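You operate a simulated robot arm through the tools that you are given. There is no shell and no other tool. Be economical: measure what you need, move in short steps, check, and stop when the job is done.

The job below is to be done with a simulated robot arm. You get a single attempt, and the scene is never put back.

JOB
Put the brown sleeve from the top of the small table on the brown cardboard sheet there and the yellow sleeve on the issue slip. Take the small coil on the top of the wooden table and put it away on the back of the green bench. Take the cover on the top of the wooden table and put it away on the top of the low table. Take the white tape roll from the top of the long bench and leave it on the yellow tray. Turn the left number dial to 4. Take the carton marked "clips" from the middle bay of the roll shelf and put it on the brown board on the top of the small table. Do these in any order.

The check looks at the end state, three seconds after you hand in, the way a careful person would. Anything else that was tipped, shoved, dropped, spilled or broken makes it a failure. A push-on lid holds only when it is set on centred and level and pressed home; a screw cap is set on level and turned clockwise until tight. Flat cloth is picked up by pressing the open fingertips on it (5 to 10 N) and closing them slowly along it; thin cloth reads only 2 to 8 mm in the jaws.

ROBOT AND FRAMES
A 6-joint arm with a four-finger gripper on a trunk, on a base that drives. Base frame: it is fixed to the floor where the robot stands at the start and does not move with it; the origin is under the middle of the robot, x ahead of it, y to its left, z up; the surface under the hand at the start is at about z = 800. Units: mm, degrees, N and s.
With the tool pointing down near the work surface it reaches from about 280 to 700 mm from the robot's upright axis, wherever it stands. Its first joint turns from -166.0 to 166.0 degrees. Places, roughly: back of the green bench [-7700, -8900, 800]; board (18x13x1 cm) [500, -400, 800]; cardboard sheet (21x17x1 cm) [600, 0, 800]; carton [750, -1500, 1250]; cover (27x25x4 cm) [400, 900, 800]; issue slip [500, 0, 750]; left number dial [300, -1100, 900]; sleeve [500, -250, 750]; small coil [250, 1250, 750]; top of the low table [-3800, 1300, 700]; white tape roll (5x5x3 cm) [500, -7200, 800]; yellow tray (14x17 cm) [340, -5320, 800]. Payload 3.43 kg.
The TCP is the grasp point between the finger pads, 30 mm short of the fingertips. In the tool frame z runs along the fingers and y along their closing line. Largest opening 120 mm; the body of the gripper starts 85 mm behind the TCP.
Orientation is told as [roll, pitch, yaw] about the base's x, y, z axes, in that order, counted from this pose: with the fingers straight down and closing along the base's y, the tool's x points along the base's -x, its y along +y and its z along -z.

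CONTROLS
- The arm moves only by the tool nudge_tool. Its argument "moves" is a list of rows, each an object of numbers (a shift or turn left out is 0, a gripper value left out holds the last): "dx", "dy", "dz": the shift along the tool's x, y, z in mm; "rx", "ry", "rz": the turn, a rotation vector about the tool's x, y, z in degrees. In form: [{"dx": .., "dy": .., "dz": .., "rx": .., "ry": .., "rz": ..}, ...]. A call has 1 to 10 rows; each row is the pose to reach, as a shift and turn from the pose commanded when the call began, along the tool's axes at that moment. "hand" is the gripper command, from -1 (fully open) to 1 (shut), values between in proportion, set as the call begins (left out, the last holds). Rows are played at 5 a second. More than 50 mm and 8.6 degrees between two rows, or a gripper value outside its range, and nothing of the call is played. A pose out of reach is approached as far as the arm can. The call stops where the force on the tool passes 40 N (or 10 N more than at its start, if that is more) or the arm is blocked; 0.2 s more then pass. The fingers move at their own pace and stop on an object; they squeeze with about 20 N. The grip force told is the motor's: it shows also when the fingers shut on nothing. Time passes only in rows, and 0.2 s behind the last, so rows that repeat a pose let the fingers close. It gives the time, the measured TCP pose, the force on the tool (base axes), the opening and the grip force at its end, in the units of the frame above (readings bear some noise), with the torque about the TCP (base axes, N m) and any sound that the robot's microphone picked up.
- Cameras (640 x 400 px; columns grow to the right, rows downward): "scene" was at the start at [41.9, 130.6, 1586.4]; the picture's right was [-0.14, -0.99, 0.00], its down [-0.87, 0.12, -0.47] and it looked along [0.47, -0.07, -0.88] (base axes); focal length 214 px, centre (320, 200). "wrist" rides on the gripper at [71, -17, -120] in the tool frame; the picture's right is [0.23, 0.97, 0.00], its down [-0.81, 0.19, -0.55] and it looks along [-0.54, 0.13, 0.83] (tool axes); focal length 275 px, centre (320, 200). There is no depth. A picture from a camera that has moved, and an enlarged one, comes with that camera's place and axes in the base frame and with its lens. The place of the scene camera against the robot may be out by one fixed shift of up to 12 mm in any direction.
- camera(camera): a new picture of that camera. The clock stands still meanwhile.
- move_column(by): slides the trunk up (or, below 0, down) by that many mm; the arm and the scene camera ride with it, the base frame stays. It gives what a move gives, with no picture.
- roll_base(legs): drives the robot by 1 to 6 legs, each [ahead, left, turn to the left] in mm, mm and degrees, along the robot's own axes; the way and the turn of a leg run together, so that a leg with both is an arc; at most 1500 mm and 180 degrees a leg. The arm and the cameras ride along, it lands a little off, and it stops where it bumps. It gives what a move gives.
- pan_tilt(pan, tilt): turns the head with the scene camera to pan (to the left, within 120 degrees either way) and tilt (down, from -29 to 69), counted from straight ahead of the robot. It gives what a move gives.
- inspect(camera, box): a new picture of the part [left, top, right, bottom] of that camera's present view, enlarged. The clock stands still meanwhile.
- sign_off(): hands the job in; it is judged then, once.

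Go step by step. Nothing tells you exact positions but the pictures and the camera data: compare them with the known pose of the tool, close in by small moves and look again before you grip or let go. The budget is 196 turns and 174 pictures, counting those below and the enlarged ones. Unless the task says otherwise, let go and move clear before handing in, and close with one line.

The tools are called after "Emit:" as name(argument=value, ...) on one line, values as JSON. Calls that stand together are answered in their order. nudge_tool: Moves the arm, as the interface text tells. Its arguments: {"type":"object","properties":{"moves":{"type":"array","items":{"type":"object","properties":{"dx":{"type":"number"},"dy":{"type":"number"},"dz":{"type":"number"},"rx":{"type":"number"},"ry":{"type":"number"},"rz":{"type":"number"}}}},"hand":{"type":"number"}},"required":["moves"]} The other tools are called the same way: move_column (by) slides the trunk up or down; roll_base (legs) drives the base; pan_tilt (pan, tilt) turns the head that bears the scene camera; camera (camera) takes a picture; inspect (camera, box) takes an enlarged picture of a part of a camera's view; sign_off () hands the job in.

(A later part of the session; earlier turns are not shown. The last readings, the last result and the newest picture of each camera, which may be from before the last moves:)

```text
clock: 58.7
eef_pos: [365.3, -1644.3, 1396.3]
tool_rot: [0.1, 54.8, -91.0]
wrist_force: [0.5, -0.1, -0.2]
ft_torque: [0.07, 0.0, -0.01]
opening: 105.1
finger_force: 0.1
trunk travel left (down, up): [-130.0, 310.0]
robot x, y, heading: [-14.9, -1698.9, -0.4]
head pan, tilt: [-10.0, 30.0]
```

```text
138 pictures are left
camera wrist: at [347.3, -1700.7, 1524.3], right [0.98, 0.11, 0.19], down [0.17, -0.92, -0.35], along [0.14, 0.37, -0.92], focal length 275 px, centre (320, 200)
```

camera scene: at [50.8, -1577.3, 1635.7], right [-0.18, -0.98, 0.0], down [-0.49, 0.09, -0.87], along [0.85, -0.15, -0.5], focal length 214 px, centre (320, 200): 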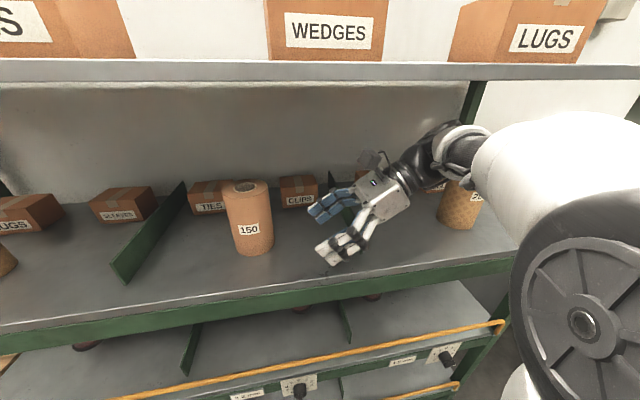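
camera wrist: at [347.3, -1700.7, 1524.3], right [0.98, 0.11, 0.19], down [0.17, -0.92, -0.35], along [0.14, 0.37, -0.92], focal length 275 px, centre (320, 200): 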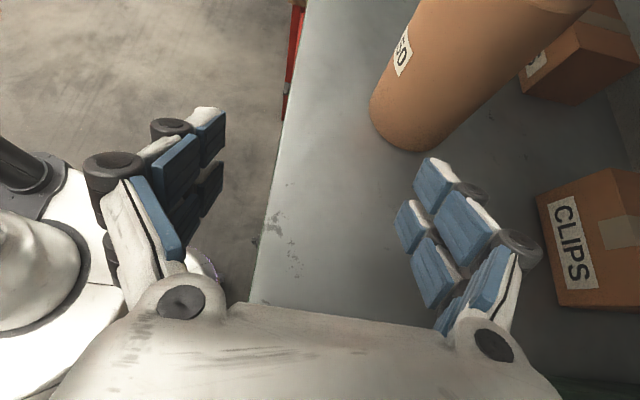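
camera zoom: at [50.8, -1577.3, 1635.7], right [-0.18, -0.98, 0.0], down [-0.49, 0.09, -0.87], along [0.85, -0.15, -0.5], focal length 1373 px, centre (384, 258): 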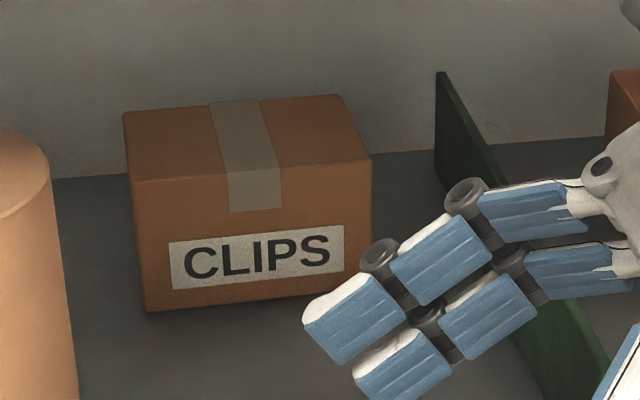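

Wrist and scene views agree: carton ≈115×80×68 mm, front at x≈630, centre (670,-1612), top ≈1354. Extending above it.

Emit:
nudge_tool(moves=[{"dy": 44, "dx": 2, "dz": 3}, {"dy": 88, "dx": 4, "dz": 6}, {"dy": 132, "dx": 6, "dz": 9}, {"dy": 176, "dx": 9, "dz": 13}, {"dy": 220, "dx": 11, "dz": 16}, {"dy": 264, "dx": 13, "dz": 19}, {"dy": 305, "dx": 15, "dz": 22}, {"dy": 305, "dx": 15, "dz": 22}])

Emit:
camera(camera="wrist")

Emit:
camera(camera="scene")

```text
clock: 60.5
eef_pos: [609.9, -1620.9, 1388.7]
tool_rot: [0.2, 54.9, -91.1]
wrist_force: [-0.7, -0.5, 0.2]
ft_torque: [-0.03, 0.03, -0.03]
opening: 105.1
finger_force: 0.0
out of reach, approached as far as the arm can: row 6, 7, 8
trunk travel left (down, up): [-130.0, 310.0]
robot x, y, heading: [-17.1, -1699.4, -0.1]
head pan, tilt: [-10.0, 30.0]
```

```text
137 pictures are left
camera wrist: at [592.0, -1677.6, 1517.2], right [0.98, 0.11, 0.19], down [0.17, -0.92, -0.34], along [0.14, 0.37, -0.92], focal length 275 px, centre (320, 200)
```

wrist: 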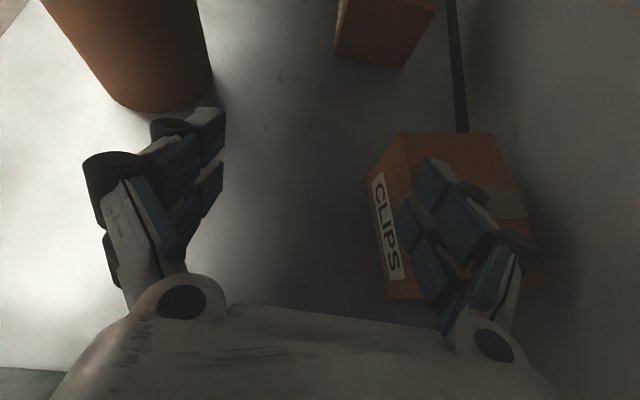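

```text
136 pictures are left
camera scene: at [50.2, -1576.7, 1635.7], right [-0.18, -0.98, 0.0], down [-0.49, 0.09, -0.87], along [0.85, -0.15, -0.5], focal length 214 px, centre (320, 200)
```

scene: 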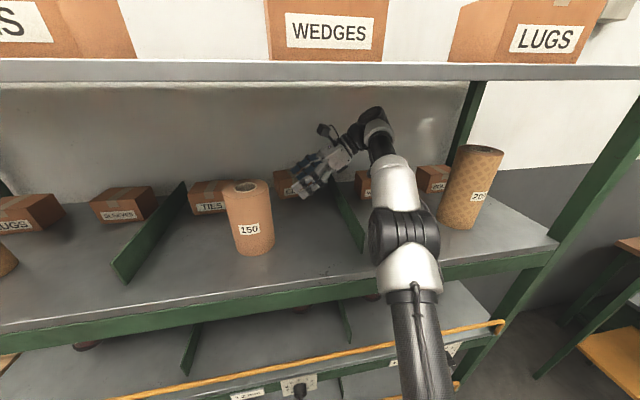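

Out of reach at x≈610 with the shoulder low. I'll retract slightly, then trade arm height for column height so the arm enters flatter.

Emit:
nudge_tool(moves=[{"dy": -50}, {"dy": -105}, {"dy": -150}, {"dy": -160}, {"dy": -160, "dx": -25, "dz": 18}, {"dy": -160, "dx": -49, "dz": 35}, {"dy": -160, "dx": -49, "dz": 35}])

Emit:
move_column(by=60)

```text
refused: row 2 steps farther than a row can; nothing moved
```

```text
clock: 61.5
eef_pos: [610.4, -1621.0, 1449.1]
tool_rot: [0.2, 54.9, -91.0]
wrist_force: [-0.2, -0.2, -0.2]
ft_torque: [-0.01, -0.01, 0.01]
opening: 105.0
finger_force: 0.0
trunk travel left (down, up): [-190.0, 250.0]
robot x, y, heading: [-16.4, -1703.5, -0.3]
head pan, tilt: [-10.0, 30.0]
```

The column rose by itself without contact; now lowering the arm back to 1389.

Emit:
nudge_tool(moves=[{"dx": -12, "dz": 9}, {"dx": -25, "dz": 17}, {"dx": -37, "dz": 26}, {"dx": -49, "dz": 34}, {"dx": -49, "dz": 34}])

Emit:
camera(camera="scene")

```text
clock: 62.7
eef_pos: [610.3, -1620.5, 1389.7]
tool_rot: [0.3, 54.9, -91.0]
wrist_force: [0.1, 0.4, 0.1]
ft_torque: [-0.02, 0.01, -0.01]
opening: 104.8
finger_force: 0.0
trunk travel left (down, up): [-190.0, 250.0]
robot x, y, heading: [-13.1, -1700.9, -0.2]
head pan, tilt: [-10.0, 30.0]
```

```text
135 pictures are left
camera scene: at [50.5, -1576.7, 1695.7], right [-0.18, -0.98, 0.0], down [-0.49, 0.09, -0.87], along [0.85, -0.15, -0.5], focal length 214 px, centre (320, 200)
```

scene: 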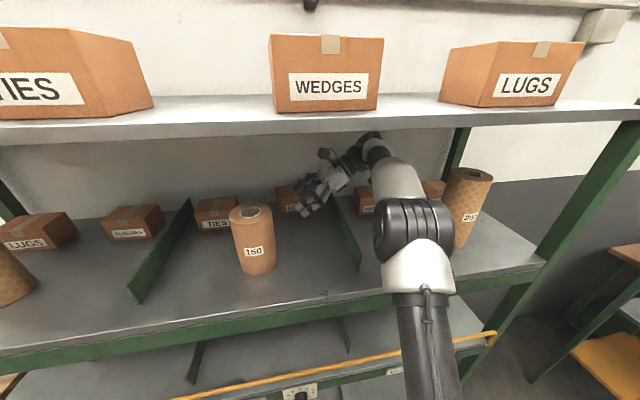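

Emit:
nudge_tool(moves=[{"dy": 20}, {"dy": 40}, {"dy": 60}, {"dy": 60}])

Emit:
camera(camera="wrist")

Emit:
inspect(camera="scene", box=[240, 100, 480, 250])

```text
clock: 63.7
eef_pos: [640.7, -1621.1, 1387.9]
tool_rot: [0.2, 54.9, -91.0]
wrist_force: [-0.4, 0.3, -0.4]
ft_torque: [-0.04, 0.04, -0.05]
opening: 105.1
finger_force: 0.1
out of reach, approached as far as the arm can: row 2, 3, 4
trunk travel left (down, up): [-190.0, 250.0]
robot x, y, heading: [-10.9, -1701.0, -0.4]
head pan, tilt: [-10.0, 30.0]
```

```text
134 pictures are left
camera wrist: at [622.4, -1678.2, 1516.8], right [0.98, 0.11, 0.19], down [0.17, -0.92, -0.34], along [0.14, 0.37, -0.92], focal length 275 px, centre (320, 200)
```

wrist: 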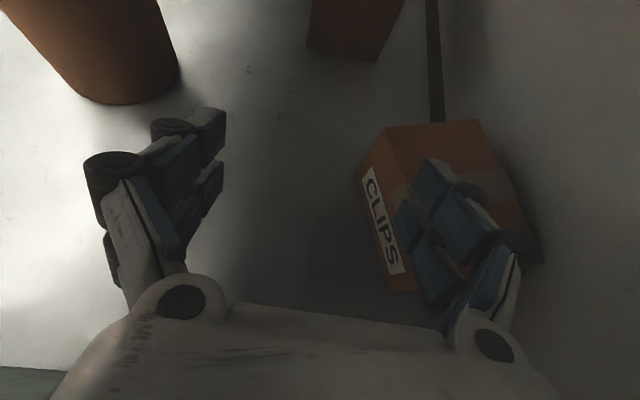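

```text
2.67 times, centred on (360, 175) of scene
camera zoom: at [50.2, -1576.8, 1695.7], right [-0.18, -0.98, 0.0], down [-0.49, 0.09, -0.87], along [0.85, -0.15, -0.5], focal length 572 px, centre (213, 267)
```

zoom: 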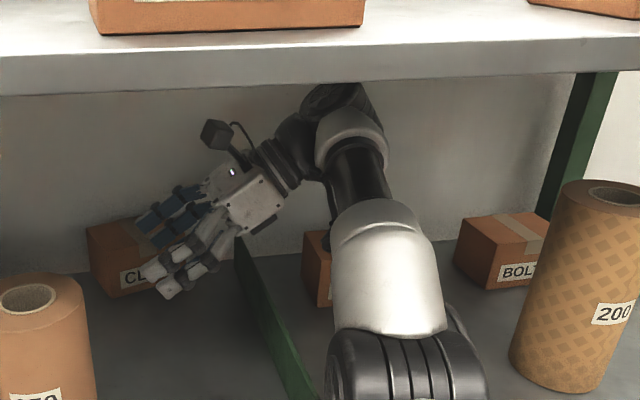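

Comparing views, the rear finger has pushed the carton back to about x=690–770, against the back wall (its top is ≈1368). I'll back off, gain reach, and drag it forward by pressing on its top.

Emit:
nudge_tool(moves=[{"dy": -40}, {"dy": -80}, {"dy": -110}, {"dy": -110, "dx": -20, "dz": 14}, {"dy": -110, "dx": -38, "dz": 26}, {"dy": -110, "dx": -38, "dz": 26}], hand=1)

Emit:
move_column(by=60)

Emit:
camera(camera="wrist")

Emit:
camera(camera="scene")

```text
clock: 65.1
eef_pos: [532.4, -1617.7, 1343.1]
tool_rot: [0.2, 54.9, -90.9]
wrist_force: [0.4, -0.5, -0.5]
ft_torque: [0.02, 0.03, -0.01]
opening: 0.0
finger_force: 4.4
trunk travel left (down, up): [-190.0, 250.0]
robot x, y, heading: [-13.9, -1702.4, -0.4]
head pan, tilt: [-10.0, 30.0]
```

```text
clock: 66.1
eef_pos: [511.0, -1612.3, 1368.7]
tool_rot: [-7.4, 55.5, -97.2]
wrist_force: [-0.4, -1.0, 0.5]
ft_torque: [0.02, -0.02, -0.02]
opening: 0.1
finger_force: 20.3
trunk travel left (down, up): [-250.0, 190.0]
robot x, y, heading: [-20.5, -1701.4, -0.2]
head pan, tilt: [-10.0, 30.0]
```

```text
132 pictures are left
camera wrist: at [503.4, -1672.6, 1497.1], right [0.99, 0.11, 0.12], down [0.15, -0.92, -0.37], along [0.07, 0.39, -0.92], focal length 275 px, centre (320, 200)
```

wrist: 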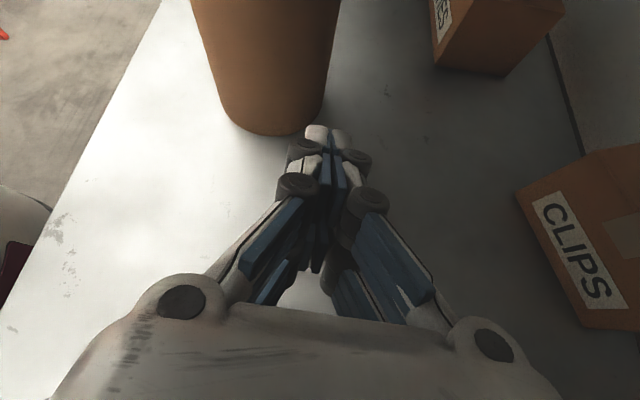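

```text
131 pictures are left
camera scene: at [29.2, -1571.9, 1753.0], right [-0.18, -0.98, 0.0], down [-0.48, 0.09, -0.87], along [0.86, -0.16, -0.49], focal length 214 px, centre (320, 200)
```

scene: 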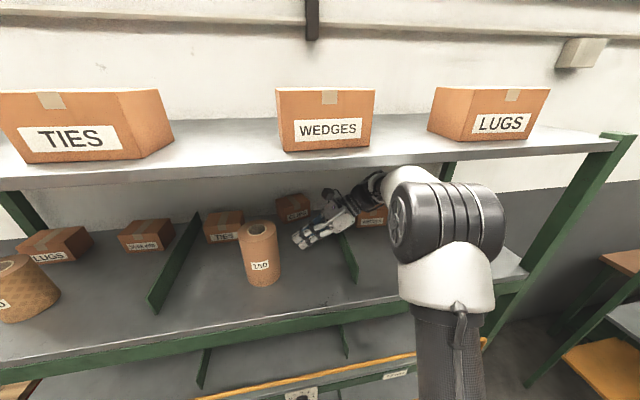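

The arm was pressed against the upper shelf's edge when the column rose; lowering immediately.

Emit:
move_column(by=-60)

Emit:
camera(camera="scene")

```text
clock: 67.1
eef_pos: [531.7, -1619.0, 1345.0]
tool_rot: [0.4, 54.9, -90.7]
wrist_force: [0.1, -0.1, 0.3]
ft_torque: [0.01, 0.04, -0.02]
opening: 0.0
finger_force: 20.1
trunk travel left (down, up): [-190.0, 250.0]
robot x, y, heading: [-19.7, -1699.2, -0.2]
head pan, tilt: [-10.0, 30.0]
```

```text
130 pictures are left
camera scene: at [51.1, -1576.9, 1696.3], right [-0.18, -0.98, 0.0], down [-0.49, 0.09, -0.87], along [0.85, -0.15, -0.5], focal length 214 px, centre (320, 200)
```

scene: 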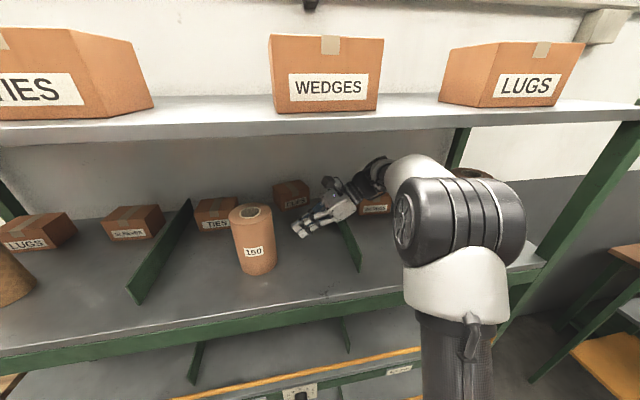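

No harm visible: the boxes on top sit as before. New approach: back out, raise the column, straighten the arm horizontally outside, then drive in with the arm straight.

Emit:
roll_base(legs=[[-330, 0, 0.3]])

Emit:
move_column(by=145)

Emit:
nudge_tool(moves=[{"dy": 20, "dx": -12, "dz": 9}, {"dy": 40, "dx": -25, "dz": 18}, {"dy": 60, "dx": -37, "dz": 26}, {"dy": 80, "dx": -49, "dz": 34}, {"dy": 95, "dx": -57, "dz": 40}, {"dy": 105, "dx": -66, "dz": 46}, {"dy": 112, "dx": -70, "dz": 49}, {"dy": 112, "dx": -70, "dz": 49}])

Emit:
camera(camera="scene")

```text
clock: 69.3
eef_pos: [204.4, -1613.1, 1344.2]
tool_rot: [0.3, 55.0, -90.5]
wrist_force: [-0.3, -0.3, 0.8]
ft_torque: [0.02, -0.01, -0.04]
opening: 0.0
finger_force: 19.6
trunk travel left (down, up): [-190.0, 250.0]
robot x, y, heading: [-343.1, -1699.3, 0.2]
head pan, tilt: [-10.0, 30.0]
```

```text
clock: 71.0
eef_pos: [205.0, -1613.6, 1487.7]
tool_rot: [0.2, 54.9, -90.6]
wrist_force: [-0.7, 0.2, 0.2]
ft_torque: [0.01, -0.01, 0.01]
opening: 0.0
finger_force: 20.0
trunk travel left (down, up): [-335.0, 105.0]
robot x, y, heading: [-346.9, -1699.5, 0.2]
head pan, tilt: [-10.0, 30.0]
```

```text
clock: 72.8
eef_pos: [318.0, -1614.3, 1403.5]
tool_rot: [0.2, 54.9, -90.6]
wrist_force: [-1.2, -0.4, 0.5]
ft_torque: [-0.01, -0.02, -0.02]
opening: 0.0
finger_force: 19.8
trunk travel left (down, up): [-335.0, 105.0]
robot x, y, heading: [-341.4, -1696.0, 0.1]
head pan, tilt: [-10.0, 30.0]
```

```text
129 pictures are left
camera scene: at [-276.8, -1576.1, 1840.7], right [-0.17, -0.99, 0.0], down [-0.49, 0.09, -0.87], along [0.85, -0.15, -0.5], focal length 214 px, centre (320, 200)
```

scene: 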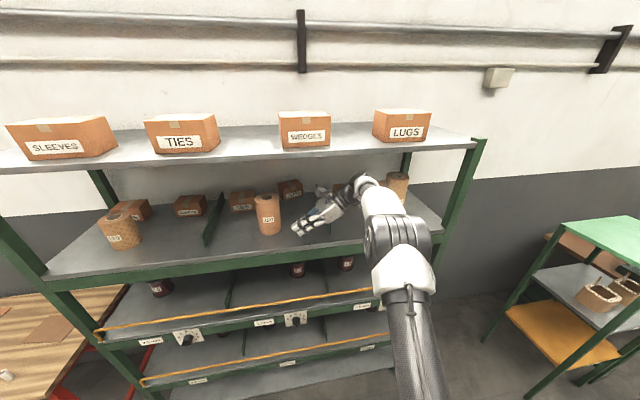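

The elbow would sit too high; I'll lower the column 115 while raising the arm the same amount, still outside the shelf.

Emit:
nudge_tool(moves=[{"dx": 25, "dz": -17}, {"dx": 49, "dz": -34}, {"dx": 49, "dz": -34}])

Emit:
move_column(by=-60)

Emit:
nudge_tool(moves=[{"dx": 25, "dz": -17}, {"dx": 45, "dz": -31.5}, {"dx": 45, "dz": -31.5}])

Emit:
move_column(by=-50)

Emit:
camera(camera="scene")

```text
clock: 73.6
eef_pos: [315.5, -1615.0, 1462.1]
tool_rot: [0.1, 54.9, -90.6]
wrist_force: [0.6, 1.0, 0.5]
ft_torque: [-0.01, 0.0, 0.03]
opening: 0.0
finger_force: 19.6
trunk travel left (down, up): [-335.0, 105.0]
robot x, y, heading: [-345.0, -1702.6, 0.1]
head pan, tilt: [-10.0, 30.0]
```

```text
clock: 74.6
eef_pos: [315.4, -1615.8, 1404.2]
tool_rot: [0.3, 54.9, -90.5]
wrist_force: [0.0, -0.4, -0.1]
ft_torque: [-0.01, 0.0, 0.0]
opening: 0.2
finger_force: 20.0
trunk travel left (down, up): [-275.0, 165.0]
robot x, y, heading: [-344.8, -1701.1, -0.1]
head pan, tilt: [-10.0, 30.0]
```

```text
clock: 75.4
eef_pos: [314.5, -1612.6, 1458.7]
tool_rot: [0.2, 55.0, -90.5]
wrist_force: [-0.1, 0.2, 0.1]
ft_torque: [0.01, 0.0, -0.03]
opening: 0.0
finger_force: 20.2
trunk travel left (down, up): [-275.0, 165.0]
robot x, y, heading: [-341.8, -1699.3, -0.1]
head pan, tilt: [-10.0, 30.0]
```

```text
clock: 76.3
eef_pos: [314.1, -1612.9, 1407.9]
tool_rot: [0.3, 54.9, -90.6]
wrist_force: [-0.9, 0.6, -1.1]
ft_torque: [-0.01, 0.02, -0.03]
opening: 0.2
finger_force: 19.5
trunk travel left (down, up): [-225.0, 215.0]
robot x, y, heading: [-341.2, -1698.5, 0.2]
head pan, tilt: [-10.0, 30.0]
```

```text
128 pictures are left
camera scene: at [-276.8, -1576.0, 1730.8], right [-0.17, -0.99, 0.0], down [-0.49, 0.09, -0.87], along [0.85, -0.15, -0.5], focal length 214 px, centre (320, 200)
```

scene: 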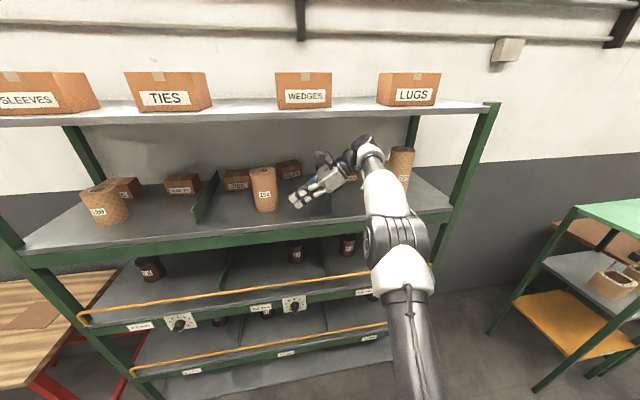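

Emit:
roll_base(legs=[[340, 0, 0]])

Emit:
camera(camera="wrist")

Emit:
camera(camera="scene")

```text
clock: 78.6
eef_pos: [657.6, -1612.0, 1405.9]
tool_rot: [0.2, 54.9, -90.5]
wrist_force: [-0.2, 0.0, -0.4]
ft_torque: [0.01, -0.04, 0.02]
opening: 0.0
finger_force: 20.2
trunk travel left (down, up): [-225.0, 215.0]
robot x, y, heading: [-0.6, -1701.8, 0.3]
head pan, tilt: [-10.0, 30.0]
```

```text
127 pictures are left
camera wrist: at [639.1, -1669.0, 1535.3], right [0.97, 0.12, 0.19], down [0.18, -0.92, -0.35], along [0.13, 0.37, -0.92], focal length 275 px, centre (320, 200)
```

wrist: 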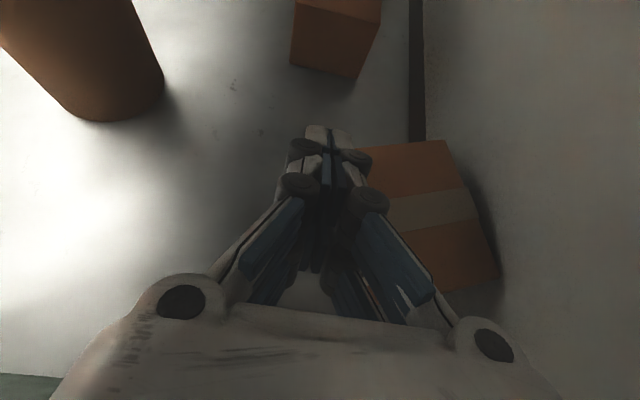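

```text
126 pictures are left
camera scene: at [65.6, -1575.0, 1730.7], right [-0.17, -0.99, 0.0], down [-0.49, 0.09, -0.87], along [0.85, -0.15, -0.5], focal length 214 px, centre (320, 200)
```

scene: 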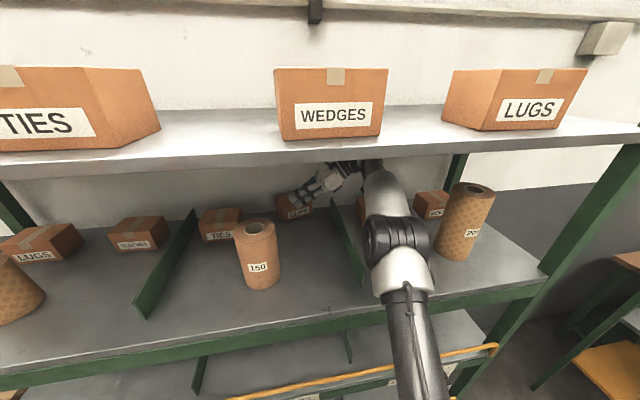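

Carton top is centred near (744,-1588). Driving in 65 more so the closed fingertips hang over its front half.

Emit:
roll_base(legs=[[68, 0, 0]])

Emit:
nudge_tool(moves=[{"dx": -4, "dz": 3}, {"dx": -8, "dz": 6}, {"dx": -8, "dz": 6}])

Emit:
camera(camera="wrist")

```text
clock: 79.6
eef_pos: [725.6, -1611.8, 1406.7]
tool_rot: [0.0, 54.9, -90.6]
wrist_force: [1.3, -0.2, -0.5]
ft_torque: [0.05, 0.0, 0.05]
opening: 0.0
finger_force: 20.4
trunk travel left (down, up): [-225.0, 215.0]
robot x, y, heading: [63.0, -1697.5, 0.1]
head pan, tilt: [-10.0, 30.0]
```

```text
clock: 80.4
eef_pos: [721.8, -1613.0, 1403.4]
tool_rot: [1.3, 55.2, -89.7]
wrist_force: [8.4, -1.5, 36.8]
ft_torque: [0.24, -0.34, 0.11]
opening: 6.0
finger_force: 20.2
trunk travel left (down, up): [-225.0, 215.0]
robot x, y, heading: [64.3, -1698.7, 0.2]
head pan, tilt: [-10.0, 30.0]
```

```text
125 pictures are left
camera wrist: at [702.9, -1670.3, 1531.4], right [0.97, 0.12, 0.2], down [0.18, -0.92, -0.35], along [0.14, 0.38, -0.92], focal length 275 px, centre (320, 200)
```

wrist: 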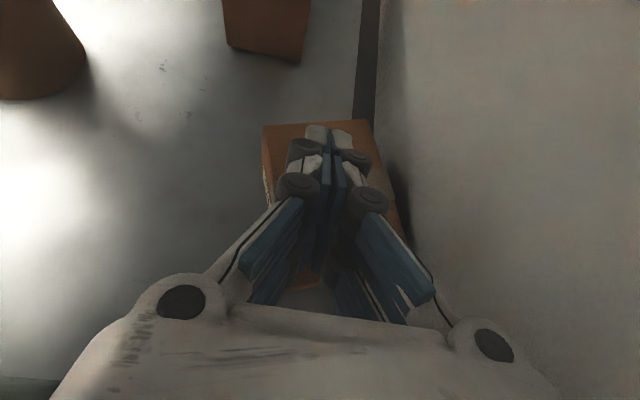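

Contact on the carton top (TCP ≈1404, so top ≈1379). Easing the press, then dragging by driving back.

Emit:
nudge_tool(moves=[{"dx": 2.5, "dz": -1.7}, {"dx": 2.5, "dz": -1.7}])

```text
clock: 81.0
eef_pos: [722.4, -1611.5, 1404.5]
tool_rot: [0.5, 55.1, -90.3]
wrist_force: [9.4, -2.2, 29.4]
ft_torque: [0.17, -0.35, -0.09]
opening: 6.0
finger_force: 20.8
trunk travel left (down, up): [-225.0, 215.0]
robot x, y, heading: [64.0, -1697.0, 0.5]
head pan, tilt: [-10.0, 30.0]
```

Emit:
nudge_tool(moves=[{"dx": 1.2, "dz": -0.8}, {"dx": 1.2, "dz": -0.8}])

Emit:
roll_base(legs=[[-75, 0, 0]])

Emit:
camera(camera="wrist")

```text
clock: 81.6
eef_pos: [721.7, -1612.5, 1404.7]
tool_rot: [0.3, 55.1, -90.4]
wrist_force: [7.7, -2.2, 25.0]
ft_torque: [0.15, -0.25, -0.07]
opening: 5.9
finger_force: 20.0
trunk travel left (down, up): [-225.0, 215.0]
robot x, y, heading: [65.9, -1697.6, 0.1]
head pan, tilt: [-10.0, 30.0]
```

```text
clock: 82.4
eef_pos: [708.0, -1610.6, 1408.2]
tool_rot: [1.4, 55.1, -89.8]
wrist_force: [-0.5, -0.1, 0.9]
ft_torque: [-0.06, -0.03, -0.02]
opening: 0.0
finger_force: 20.3
trunk travel left (down, up): [-225.0, 215.0]
robot x, y, heading: [51.1, -1698.1, 0.2]
head pan, tilt: [-10.0, 30.0]
stopped in leg 1: the force on the tool passed its limit at 44 N (the readings are from after the stop); the commanded pose is now the measured one
```

```text
124 pictures are left
camera wrist: at [690.0, -1668.6, 1534.9], right [0.97, 0.12, 0.2], down [0.18, -0.92, -0.35], along [0.15, 0.38, -0.92], focal length 275 px, centre (320, 200)
```

wrist: 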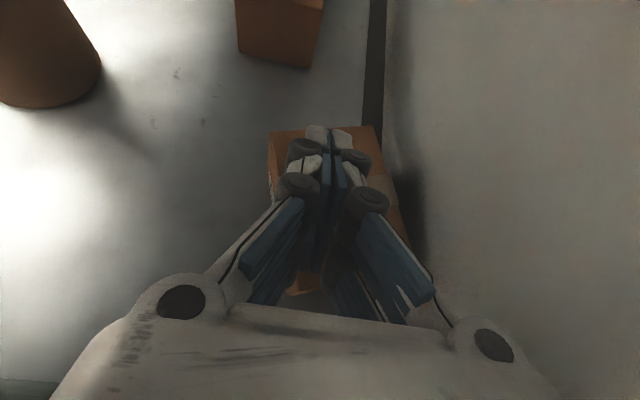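

Too much press. I'll press lightly (~8 N) and drag by short arm pulls.

Emit:
nudge_tool(moves=[{"dx": -1.6, "dz": 1.1}, {"dx": -1.6, "dz": 1.1}])

```text
clock: 83.0
eef_pos: [711.7, -1611.5, 1405.1]
tool_rot: [1.2, 55.3, -89.9]
wrist_force: [0.5, 0.2, 2.6]
ft_torque: [0.04, 0.01, 0.03]
opening: 0.2
finger_force: 19.7
trunk travel left (down, up): [-225.0, 215.0]
robot x, y, heading: [53.6, -1699.6, 0.0]
head pan, tilt: [-10.0, 30.0]
```

Emit:
nudge_tool(moves=[{"dx": -0.9, "dz": 0.6}, {"dx": -0.9, "dz": 0.6}])

Emit:
roll_base(legs=[[-30, 0, 0]])

Emit:
camera(camera="wrist")

```text
clock: 83.6
eef_pos: [710.3, -1610.6, 1403.3]
tool_rot: [1.6, 55.3, -89.8]
wrist_force: [2.8, -1.8, 12.0]
ft_torque: [0.02, -0.06, 0.0]
opening: 5.8
finger_force: 20.4
trunk travel left (down, up): [-225.0, 215.0]
robot x, y, heading: [54.2, -1702.1, -0.0]
head pan, tilt: [-10.0, 30.0]
```

```text
clock: 84.4
eef_pos: [678.8, -1611.4, 1408.4]
tool_rot: [1.9, 55.5, -89.3]
wrist_force: [5.1, -1.7, 31.5]
ft_torque: [0.21, -0.52, -0.14]
opening: 0.2
finger_force: 20.0
trunk travel left (down, up): [-225.0, 215.0]
robot x, y, heading: [20.7, -1697.3, 0.2]
head pan, tilt: [-10.0, 30.0]
```

```text
123 pictures are left
camera wrist: at [658.6, -1669.8, 1534.3], right [0.97, 0.12, 0.21], down [0.18, -0.92, -0.35], along [0.15, 0.38, -0.91], focal length 275 px, centre (320, 200)
```

wrist: 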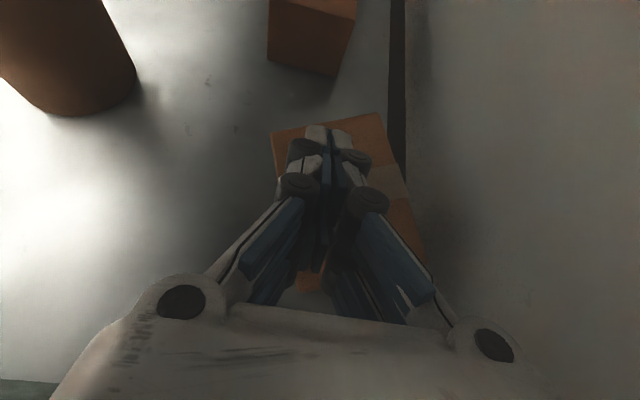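

Dragging works; the carton came ~30 mm forward, yawed about 20°. Ease the press and drag ~30 more.

Emit:
nudge_tool(moves=[{"dx": 2, "dz": -1.4}, {"dx": 2, "dz": -1.4}])

Emit:
roll_base(legs=[[-32, 0, 0]])

Emit:
nudge_tool(moves=[{"dx": 15, "dz": -10}, {"dx": 30, "dz": -20}, {"dx": 30, "dz": -20}])

Emit:
camera(camera="wrist")

Emit:
inspect(camera="scene", box=[180, 130, 500, 330])

```text
clock: 85.0
eef_pos: [682.8, -1608.7, 1408.4]
tool_rot: [1.7, 55.5, -89.5]
wrist_force: [0.9, 0.2, 0.0]
ft_torque: [-0.01, -0.01, 0.04]
opening: 0.0
finger_force: 20.2
trunk travel left (down, up): [-225.0, 215.0]
robot x, y, heading: [22.5, -1697.1, 0.1]
head pan, tilt: [-10.0, 30.0]
```

```text
clock: 85.8
eef_pos: [647.3, -1608.4, 1409.9]
tool_rot: [1.8, 55.4, -89.3]
wrist_force: [-0.8, -0.1, 0.1]
ft_torque: [-0.04, -0.03, -0.05]
opening: 0.1
finger_force: 19.8
trunk travel left (down, up): [-225.0, 215.0]
robot x, y, heading: [-11.8, -1696.5, 0.3]
head pan, tilt: [-10.0, 30.0]
```

```text
clock: 86.6
eef_pos: [643.1, -1610.0, 1442.1]
tool_rot: [1.6, 55.5, -89.5]
wrist_force: [-0.2, -0.2, -0.4]
ft_torque: [0.02, 0.01, 0.01]
opening: 0.0
finger_force: 20.1
out of reach, approached as far as the arm can: row 2, 3
trunk travel left (down, up): [-225.0, 215.0]
robot x, y, heading: [-11.3, -1700.1, 0.1]
head pan, tilt: [-10.0, 30.0]
```

```text
122 pictures are left
camera wrist: at [624.0, -1668.6, 1569.7], right [0.97, 0.12, 0.21], down [0.18, -0.92, -0.35], along [0.15, 0.38, -0.91], focal length 275 px, centre (320, 200)
```

wrist: 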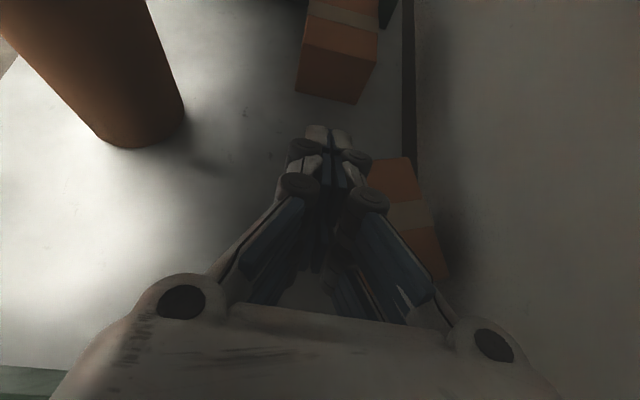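

```text
2.00 times, centred on (340, 230) of scene
camera zoom: at [58.4, -1575.1, 1730.6], right [-0.17, -0.99, 0.0], down [-0.49, 0.09, -0.87], along [0.85, -0.15, -0.5], focal length 429 px, centre (280, 140)
```

zoom: 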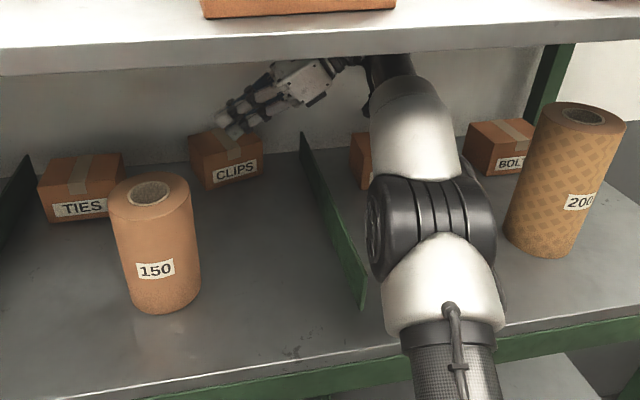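

The second drag lost contact. I'll press on the carton's right half so the pull also squares it up.

Emit:
nudge_tool(moves=[{"dx": -20, "dz": 14}, {"dx": -33, "dz": -3}, {"dx": -45, "dz": -21}, {"dx": -45, "dz": -21}])

Emit:
roll_base(legs=[[63, 0, 0]])

Emit:
camera(camera="wrist")

```text
clock: 87.6
eef_pos: [643.6, -1653.9, 1415.9]
tool_rot: [1.9, 55.4, -89.5]
wrist_force: [0.1, 0.3, 0.1]
ft_torque: [-0.01, 0.0, 0.02]
opening: 0.2
finger_force: 20.2
trunk travel left (down, up): [-225.0, 215.0]
robot x, y, heading: [-9.6, -1698.8, 0.2]
head pan, tilt: [-10.0, 30.0]
```

```text
clock: 88.6
eef_pos: [711.3, -1652.7, 1414.2]
tool_rot: [1.6, 55.5, -89.5]
wrist_force: [1.0, -0.7, -0.5]
ft_torque: [0.0, 0.03, 0.05]
opening: 0.1
finger_force: 20.4
trunk travel left (down, up): [-225.0, 215.0]
robot x, y, heading: [56.3, -1697.7, 0.2]
head pan, tilt: [-10.0, 30.0]
```

```text
120 pictures are left
camera wrist: at [691.3, -1712.0, 1541.6], right [0.97, 0.12, 0.2], down [0.18, -0.92, -0.35], along [0.15, 0.38, -0.91], focal length 275 px, centre (320, 200)
```

wrist: 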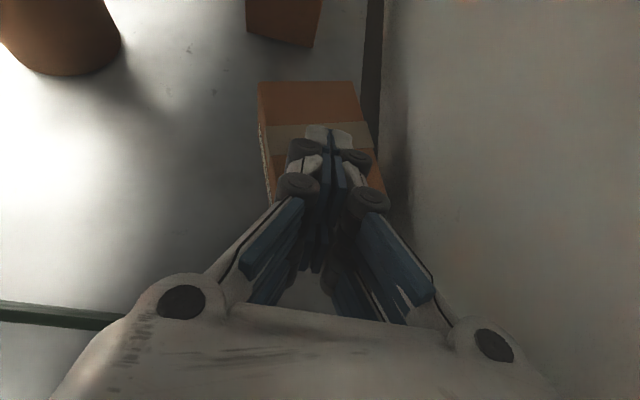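

Emit:
nudge_tool(moves=[{"dx": -4, "dz": 3}, {"dx": -8, "dz": 5.5}, {"dx": -8, "dz": 5.5}])

```text
clock: 89.4
eef_pos: [708.9, -1652.4, 1406.4]
tool_rot: [1.7, 55.5, -89.3]
wrist_force: [-1.0, 0.2, -0.7]
ft_torque: [0.01, -0.03, 0.0]
opening: 0.1
finger_force: 19.9
trunk travel left (down, up): [-225.0, 215.0]
robot x, y, heading: [54.5, -1697.2, 0.1]
head pan, tilt: [-10.0, 30.0]
```

Emit:
nudge_tool(moves=[{"dx": -1.6, "dz": 1.1}, {"dx": -2.7, "dz": 1.9}, {"dx": -2.7, "dz": 1.9}])

```text
clock: 90.2
eef_pos: [708.3, -1653.8, 1404.9]
tool_rot: [2.1, 55.6, -89.2]
wrist_force: [2.3, -1.9, 12.3]
ft_torque: [0.05, -0.1, -0.03]
opening: 5.6
finger_force: 19.5
trunk travel left (down, up): [-225.0, 215.0]
robot x, y, heading: [54.2, -1697.8, -0.0]
head pan, tilt: [-10.0, 30.0]
```

12 N press; dragging back.

Emit:
roll_base(legs=[[-45, 0, 0]])

Emit:
camera(camera="wrist")

```text
clock: 91.1
eef_pos: [661.0, -1653.5, 1404.0]
tool_rot: [1.6, 55.5, -89.2]
wrist_force: [-5.4, -1.6, 15.2]
ft_torque: [0.09, 0.0, 0.01]
opening: 0.0
finger_force: 19.9
trunk travel left (down, up): [-225.0, 215.0]
robot x, y, heading: [5.6, -1698.0, 0.4]
head pan, tilt: [-10.0, 30.0]
```

```text
119 pictures are left
camera wrist: at [641.2, -1711.5, 1530.5], right [0.97, 0.12, 0.21], down [0.19, -0.92, -0.35], along [0.15, 0.38, -0.91], focal length 275 px, centre (320, 200)
```

wrist: 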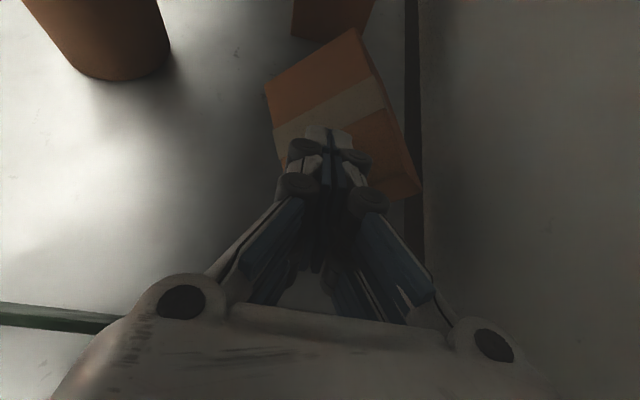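

The carton turned further instead. Lifting and looking again.

Emit:
nudge_tool(moves=[{"dx": 12, "dz": -8}, {"dx": 24, "dz": -16}, {"dx": 24, "dz": -16}])

Emit:
roll_base(legs=[[-120, 0, 0]])

Emit:
camera(camera="wrist")

Emit:
inspect(camera="scene", box=[180, 130, 500, 330])

```text
clock: 91.9
eef_pos: [658.5, -1651.8, 1428.2]
tool_rot: [1.4, 55.4, -89.6]
wrist_force: [-0.1, -0.2, -0.1]
ft_torque: [-0.01, 0.01, 0.01]
opening: 0.1
finger_force: 20.1
out of reach, approached as far as the arm can: row 2, 3
trunk travel left (down, up): [-225.0, 215.0]
robot x, y, heading: [10.3, -1697.2, 0.4]
head pan, tilt: [-10.0, 30.0]
```

```text
clock: 93.2
eef_pos: [538.7, -1652.5, 1428.1]
tool_rot: [1.7, 55.5, -89.3]
wrist_force: [-0.9, 0.1, 0.0]
ft_torque: [-0.04, 0.0, -0.06]
opening: 0.1
finger_force: 20.0
trunk travel left (down, up): [-225.0, 215.0]
robot x, y, heading: [-105.8, -1698.9, 0.3]
head pan, tilt: [-10.0, 30.0]
```

```text
118 pictures are left
camera wrist: at [519.2, -1710.7, 1555.8], right [0.97, 0.12, 0.21], down [0.19, -0.92, -0.35], along [0.15, 0.38, -0.91], focal length 275 px, centre (320, 200)
```

wrist: 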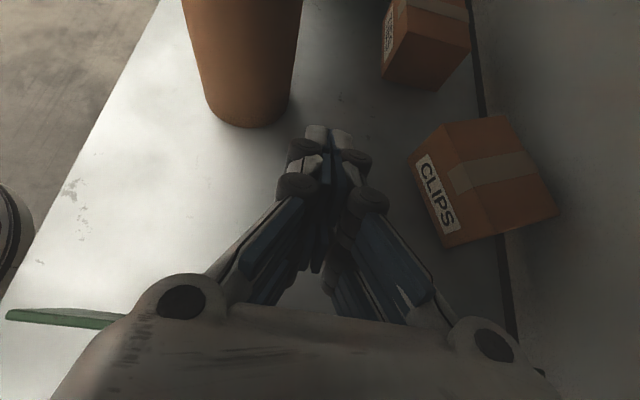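

```text
2.00 times, centred on (340, 230) of scene
camera zoom: at [-43.5, -1575.4, 1730.8], right [-0.17, -0.99, 0.0], down [-0.49, 0.08, -0.87], along [0.85, -0.15, -0.5], focal length 429 px, centre (280, 140)
```

zoom: 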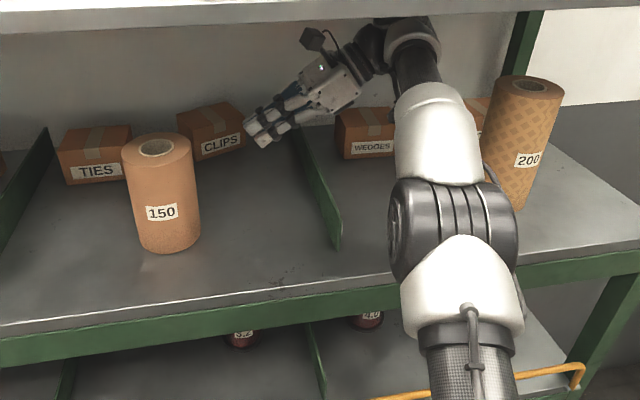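

Now the carton is clear: about 106 mm wide, yawed ~21°, centre ≈(707,-1570), facing my arm. A pitched-forward grasp across its width is easier; I'll back out and reorient the tool (camera on top).

Emit:
roll_base(legs=[[-330, 0, 0]])

Emit:
nudge_tool(moves=[{"ry": -8}, {"ry": -16}, {"ry": -24}, {"ry": -32}, {"ry": -40}, {"ry": -48}, {"ry": -55.4}, {"ry": -55.4}], hand=-1)

Emit:
nudge_tool(moves=[{"rz": 8.5}, {"rz": 17}, {"rz": 25.5}, {"rz": 34}, {"rz": 42.5}, {"rz": 51}, {"rz": 59.5}, {"rz": 68}, {"rz": 69}, {"rz": 69}])

Emit:
nudge_tool(moves=[{"ry": 8.3}, {"ry": 16.6}, {"ry": 25}, {"ry": 33.3}, {"ry": 41.6}, {"ry": 50}, {"ry": 58}, {"ry": 58}])

Emit:
camera(camera="wrist")

Emit:
camera(camera="scene")

```text
clock: 95.3
eef_pos: [217.7, -1656.0, 1429.0]
tool_rot: [1.6, 55.6, -89.9]
wrist_force: [0.0, -0.3, 0.6]
ft_torque: [-0.05, 0.01, -0.05]
opening: 0.1
finger_force: 20.3
trunk travel left (down, up): [-225.0, 215.0]
robot x, y, heading: [-428.0, -1697.3, -0.2]
head pan, tilt: [-10.0, 30.0]
```

```text
clock: 97.1
eef_pos: [191.7, -1660.1, 1411.9]
tool_rot: [0.7, 0.1, -91.1]
wrist_force: [-0.3, -0.4, 0.4]
ft_torque: [-0.01, 0.01, 0.03]
opening: 119.7
finger_force: 0.0
out of reach, approached as far as the arm can: row 1, 2, 3, 4, 5, 6, 7, 8
trunk travel left (down, up): [-225.0, 215.0]
robot x, y, heading: [-427.5, -1700.4, -0.4]
head pan, tilt: [-10.0, 30.0]
```

```text
clock: 99.3
eef_pos: [188.4, -1659.3, 1411.8]
tool_rot: [0.2, 0.7, -160.3]
wrist_force: [0.1, -0.8, 0.7]
ft_torque: [0.0, -0.01, -0.01]
opening: 119.8
finger_force: 0.1
trunk travel left (down, up): [-225.0, 215.0]
robot x, y, heading: [-431.0, -1700.6, -0.4]
head pan, tilt: [-10.0, 30.0]
```

```text
clock: 101.1
eef_pos: [187.0, -1660.6, 1411.9]
tool_rot: [0.5, 58.8, -159.8]
wrist_force: [-0.3, 0.2, -0.7]
ft_torque: [0.03, -0.01, 0.01]
opening: 119.9
finger_force: 0.0
trunk travel left (down, up): [-225.0, 215.0]
robot x, y, heading: [-432.1, -1700.5, -0.4]
head pan, tilt: [-10.0, 30.0]
```

```text
116 pictures are left
camera wrist: at [120.3, -1666.1, 1535.2], right [0.44, -0.87, 0.2], down [-0.77, -0.48, -0.41], along [0.45, 0.02, -0.89], focal length 275 px, centre (320, 200)
```

wrist: 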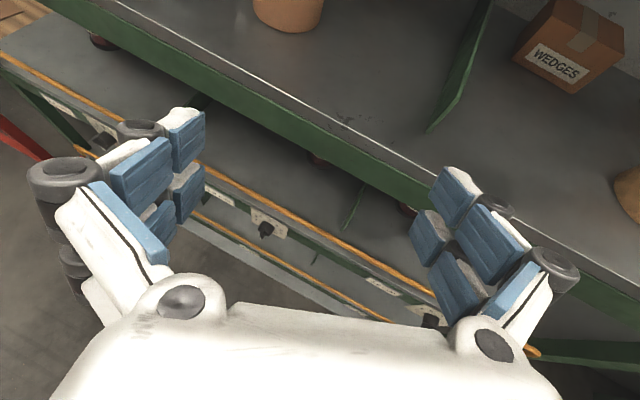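

```text
115 pictures are left
camera scene: at [-362.5, -1576.0, 1730.7], right [-0.18, -0.98, 0.0], down [-0.49, 0.09, -0.87], along [0.85, -0.15, -0.5], focal length 214 px, centre (320, 200)
```

scene: 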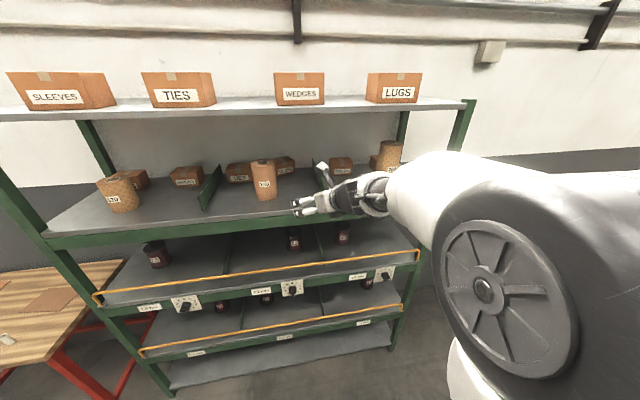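

Extending the arm forward (staying at y≈-1660) while still mostly outside.

Emit:
nudge_tool(moves=[{"dx": 21, "dy": 16, "dz": 38}, {"dx": 42, "dy": 32, "dz": 76}, {"dx": 63, "dy": 47, "dz": 115}, {"dx": 84, "dy": 63, "dz": 153}, {"dx": 105, "dy": 79, "dz": 191}, {"dx": 105, "dy": 79, "dz": 191}])

Emit:
camera(camera="scene")

Emit:
camera(camera="wrist")

```text
clock: 102.5
eef_pos: [419.9, -1657.4, 1403.5]
tool_rot: [0.5, 58.9, -159.6]
wrist_force: [0.0, 0.1, 0.0]
ft_torque: [-0.03, 0.04, -0.04]
opening: 120.1
finger_force: 0.0
trunk travel left (down, up): [-225.0, 215.0]
robot x, y, heading: [-429.0, -1700.9, -0.5]
head pan, tilt: [-10.0, 30.0]
```

```text
114 pictures are left
camera scene: at [-365.0, -1576.0, 1730.9], right [-0.18, -0.98, 0.0], down [-0.49, 0.09, -0.87], along [0.85, -0.15, -0.5], focal length 214 px, centre (320, 200)
```

scene: 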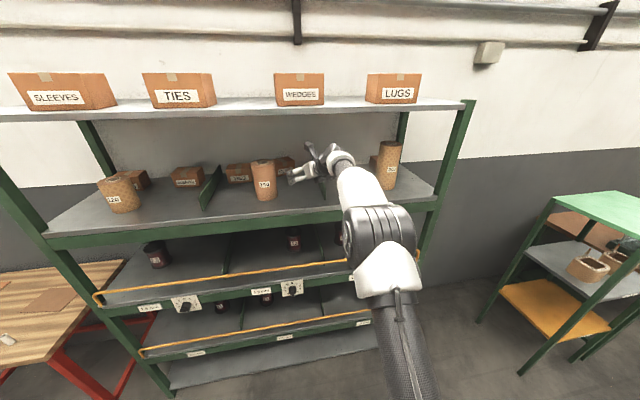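

```text
113 pictures are left
camera wrist: at [351.1, -1663.7, 1526.9], right [0.44, -0.87, 0.2], down [-0.77, -0.49, -0.41], along [0.45, 0.02, -0.89], focal length 275 px, centre (320, 200)
```

wrist: 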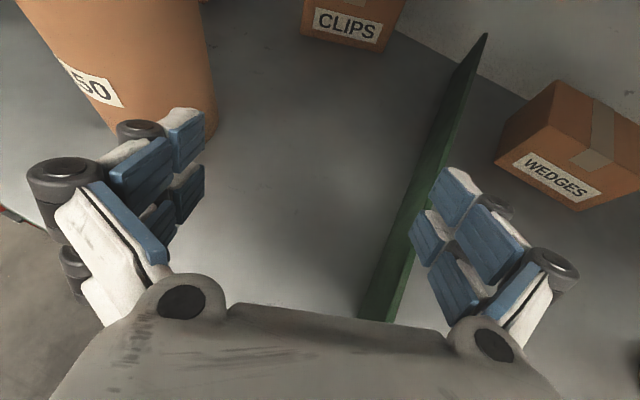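

The view is good. Carton front edge runs (646,-1537)–(692,-1629), yaw ≈26°. Rotate the tool 6° to match, and drive closer.

Emit:
nudge_tool(moves=[{"rx": 5.1, "rz": -3.1}, {"rx": 5.1, "rz": -3.1}])

Emit:
roll_base(legs=[[95, 5, 0]])

Emit:
camera(camera="wrist")

```text
clock: 103.1
eef_pos: [419.7, -1655.8, 1402.1]
tool_rot: [0.5, 58.7, -153.7]
wrist_force: [-0.3, 0.6, 0.4]
ft_torque: [-0.01, 0.01, -0.04]
opening: 119.5
finger_force: 0.0
trunk travel left (down, up): [-225.0, 215.0]
robot x, y, heading: [-431.5, -1694.9, -0.2]
head pan, tilt: [-10.0, 30.0]
```

```text
clock: 104.2
eef_pos: [514.7, -1652.1, 1401.2]
tool_rot: [0.4, 58.7, -153.7]
wrist_force: [0.3, 0.2, 0.5]
ft_torque: [-0.01, 0.04, -0.03]
opening: 120.1
finger_force: 0.1
trunk travel left (down, up): [-225.0, 215.0]
robot x, y, heading: [-335.2, -1691.5, -0.2]
head pan, tilt: [-10.0, 30.0]
```

```text
112 pictures are left
camera wrist: at [447.6, -1665.5, 1525.2], right [0.53, -0.82, 0.2], down [-0.72, -0.56, -0.41], along [0.45, 0.07, -0.89], focal length 275 px, centre (320, 200)
```

wrist: 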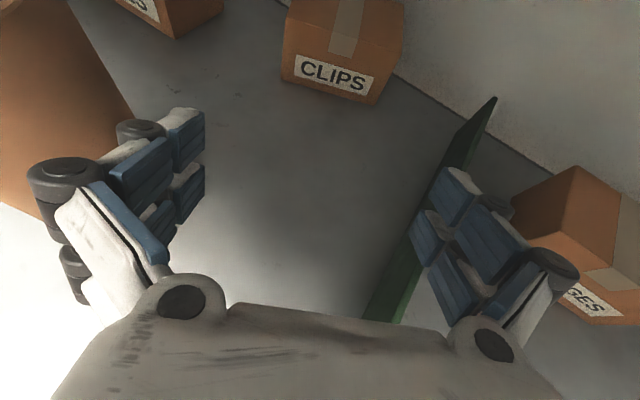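

Aligned in yaw; I need 13 mm right. Driving diagonally toward it, then lowering.

Emit:
nudge_tool(moves=[{"dy": 13}, {"dy": 13}])

Emit:
roll_base(legs=[[108, 53, 0]])

Emit:
nudge_tool(moves=[{"dx": -23, "dz": 14}, {"dx": -44, "dz": 27}, {"dx": -44, "dz": 27}])

Emit:
camera(camera="wrist")

```text
clock: 104.8
eef_pos: [518.0, -1663.8, 1402.3]
tool_rot: [0.5, 58.8, -153.8]
wrist_force: [-0.7, 0.4, 0.7]
ft_torque: [-0.03, 0.01, 0.0]
opening: 119.8
finger_force: 0.0
trunk travel left (down, up): [-225.0, 215.0]
robot x, y, heading: [-333.9, -1694.8, 0.0]
head pan, tilt: [-10.0, 30.0]
```

```text
clock: 106.1
eef_pos: [629.7, -1612.2, 1402.1]
tool_rot: [0.5, 58.7, -153.7]
wrist_force: [0.7, 0.2, -0.5]
ft_torque: [0.02, -0.05, 0.01]
opening: 119.9
finger_force: 0.0
trunk travel left (down, up): [-225.0, 215.0]
robot x, y, heading: [-229.2, -1643.0, -0.3]
head pan, tilt: [-10.0, 30.0]
```

```text
clock: 106.9
eef_pos: [630.2, -1611.5, 1353.1]
tool_rot: [0.5, 58.8, -153.7]
wrist_force: [0.5, -0.1, 0.1]
ft_torque: [0.0, -0.01, 0.01]
opening: 120.1
finger_force: 0.0
trunk travel left (down, up): [-225.0, 215.0]
robot x, y, heading: [-228.1, -1642.8, -0.0]
head pan, tilt: [-10.0, 30.0]
```

```text
111 pictures are left
camera wrist: at [562.8, -1624.8, 1476.8], right [0.53, -0.82, 0.2], down [-0.72, -0.56, -0.41], along [0.45, 0.07, -0.89], focal length 275 px, centre (320, 200)
```

wrist: 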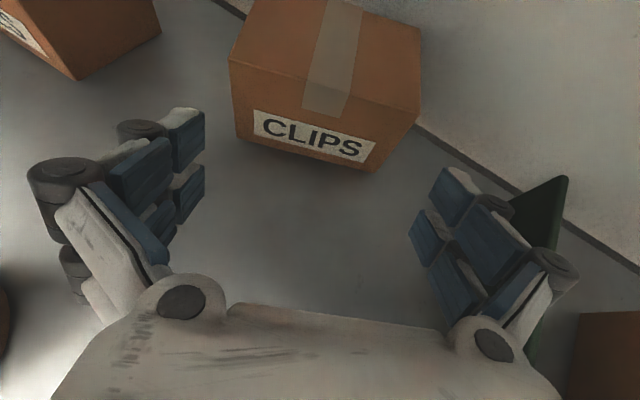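

Centre is ~5 mm left of the tool axis. Shift and drive in 40 mm, check, then finish.

Emit:
nudge_tool(moves=[{"dy": -4.5}, {"dy": -4.5}])

Emit:
roll_base(legs=[[30, 15, 0]])

Emit:
camera(camera="wrist")

```text
clock: 107.5
eef_pos: [627.6, -1609.1, 1352.6]
tool_rot: [0.5, 58.9, -153.8]
wrist_force: [-0.3, 0.7, -0.4]
ft_torque: [0.02, 0.02, 0.01]
opening: 120.0
finger_force: 0.1
trunk travel left (down, up): [-225.0, 215.0]
robot x, y, heading: [-230.0, -1643.4, -0.3]
head pan, tilt: [-10.0, 30.0]
```

```text
clock: 108.3
eef_pos: [661.1, -1590.5, 1351.6]
tool_rot: [0.4, 58.7, -153.8]
wrist_force: [1.4, 0.3, -0.3]
ft_torque: [0.01, -0.03, 0.01]
opening: 120.2
finger_force: 0.0
trunk travel left (down, up): [-225.0, 215.0]
robot x, y, heading: [-196.0, -1626.3, 0.1]
head pan, tilt: [-10.0, 30.0]
```

```text
110 pictures are left
camera wrist: at [593.4, -1605.0, 1475.0], right [0.53, -0.82, 0.2], down [-0.72, -0.56, -0.4], along [0.45, 0.07, -0.89], focal length 275 px, centre (320, 200)
```

wrist: 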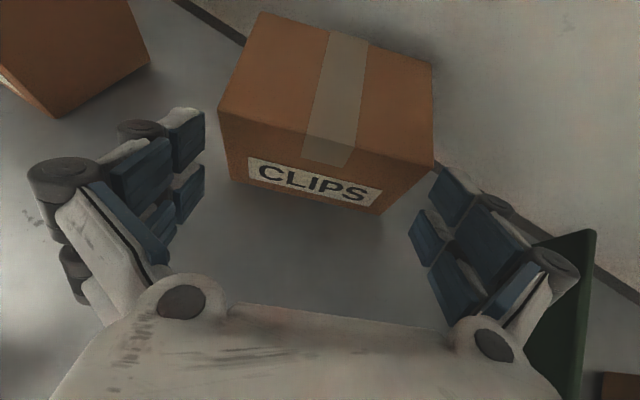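

The carton corners sit just inside both fingertips. Driving the last 48 mm and closing.

Emit:
roll_base(legs=[[43, 20, 0]])

Emit:
camera(camera="wrist")

```text
clock: 109.2
eef_pos: [701.5, -1572.4, 1350.4]
tool_rot: [0.4, 58.6, -153.9]
wrist_force: [0.6, -0.1, -0.3]
ft_torque: [-0.04, -0.02, -0.01]
opening: 119.8
finger_force: 0.0
trunk travel left (down, up): [-225.0, 215.0]
robot x, y, heading: [-157.5, -1605.6, -0.3]
head pan, tilt: [-10.0, 30.0]
```

```text
109 pictures are left
camera wrist: at [635.1, -1585.6, 1474.4], right [0.53, -0.82, 0.2], down [-0.72, -0.56, -0.4], along [0.45, 0.07, -0.89], focal length 275 px, centre (320, 200)
```

wrist: 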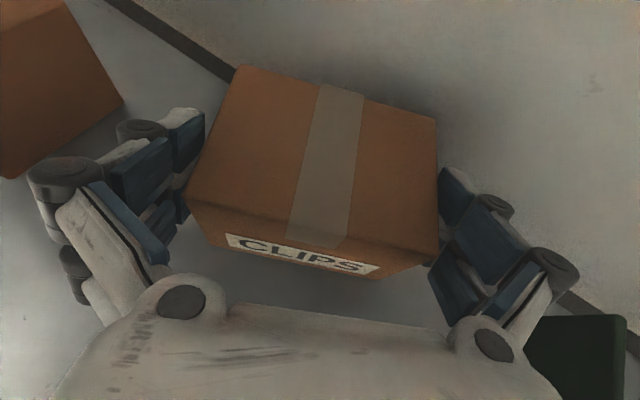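

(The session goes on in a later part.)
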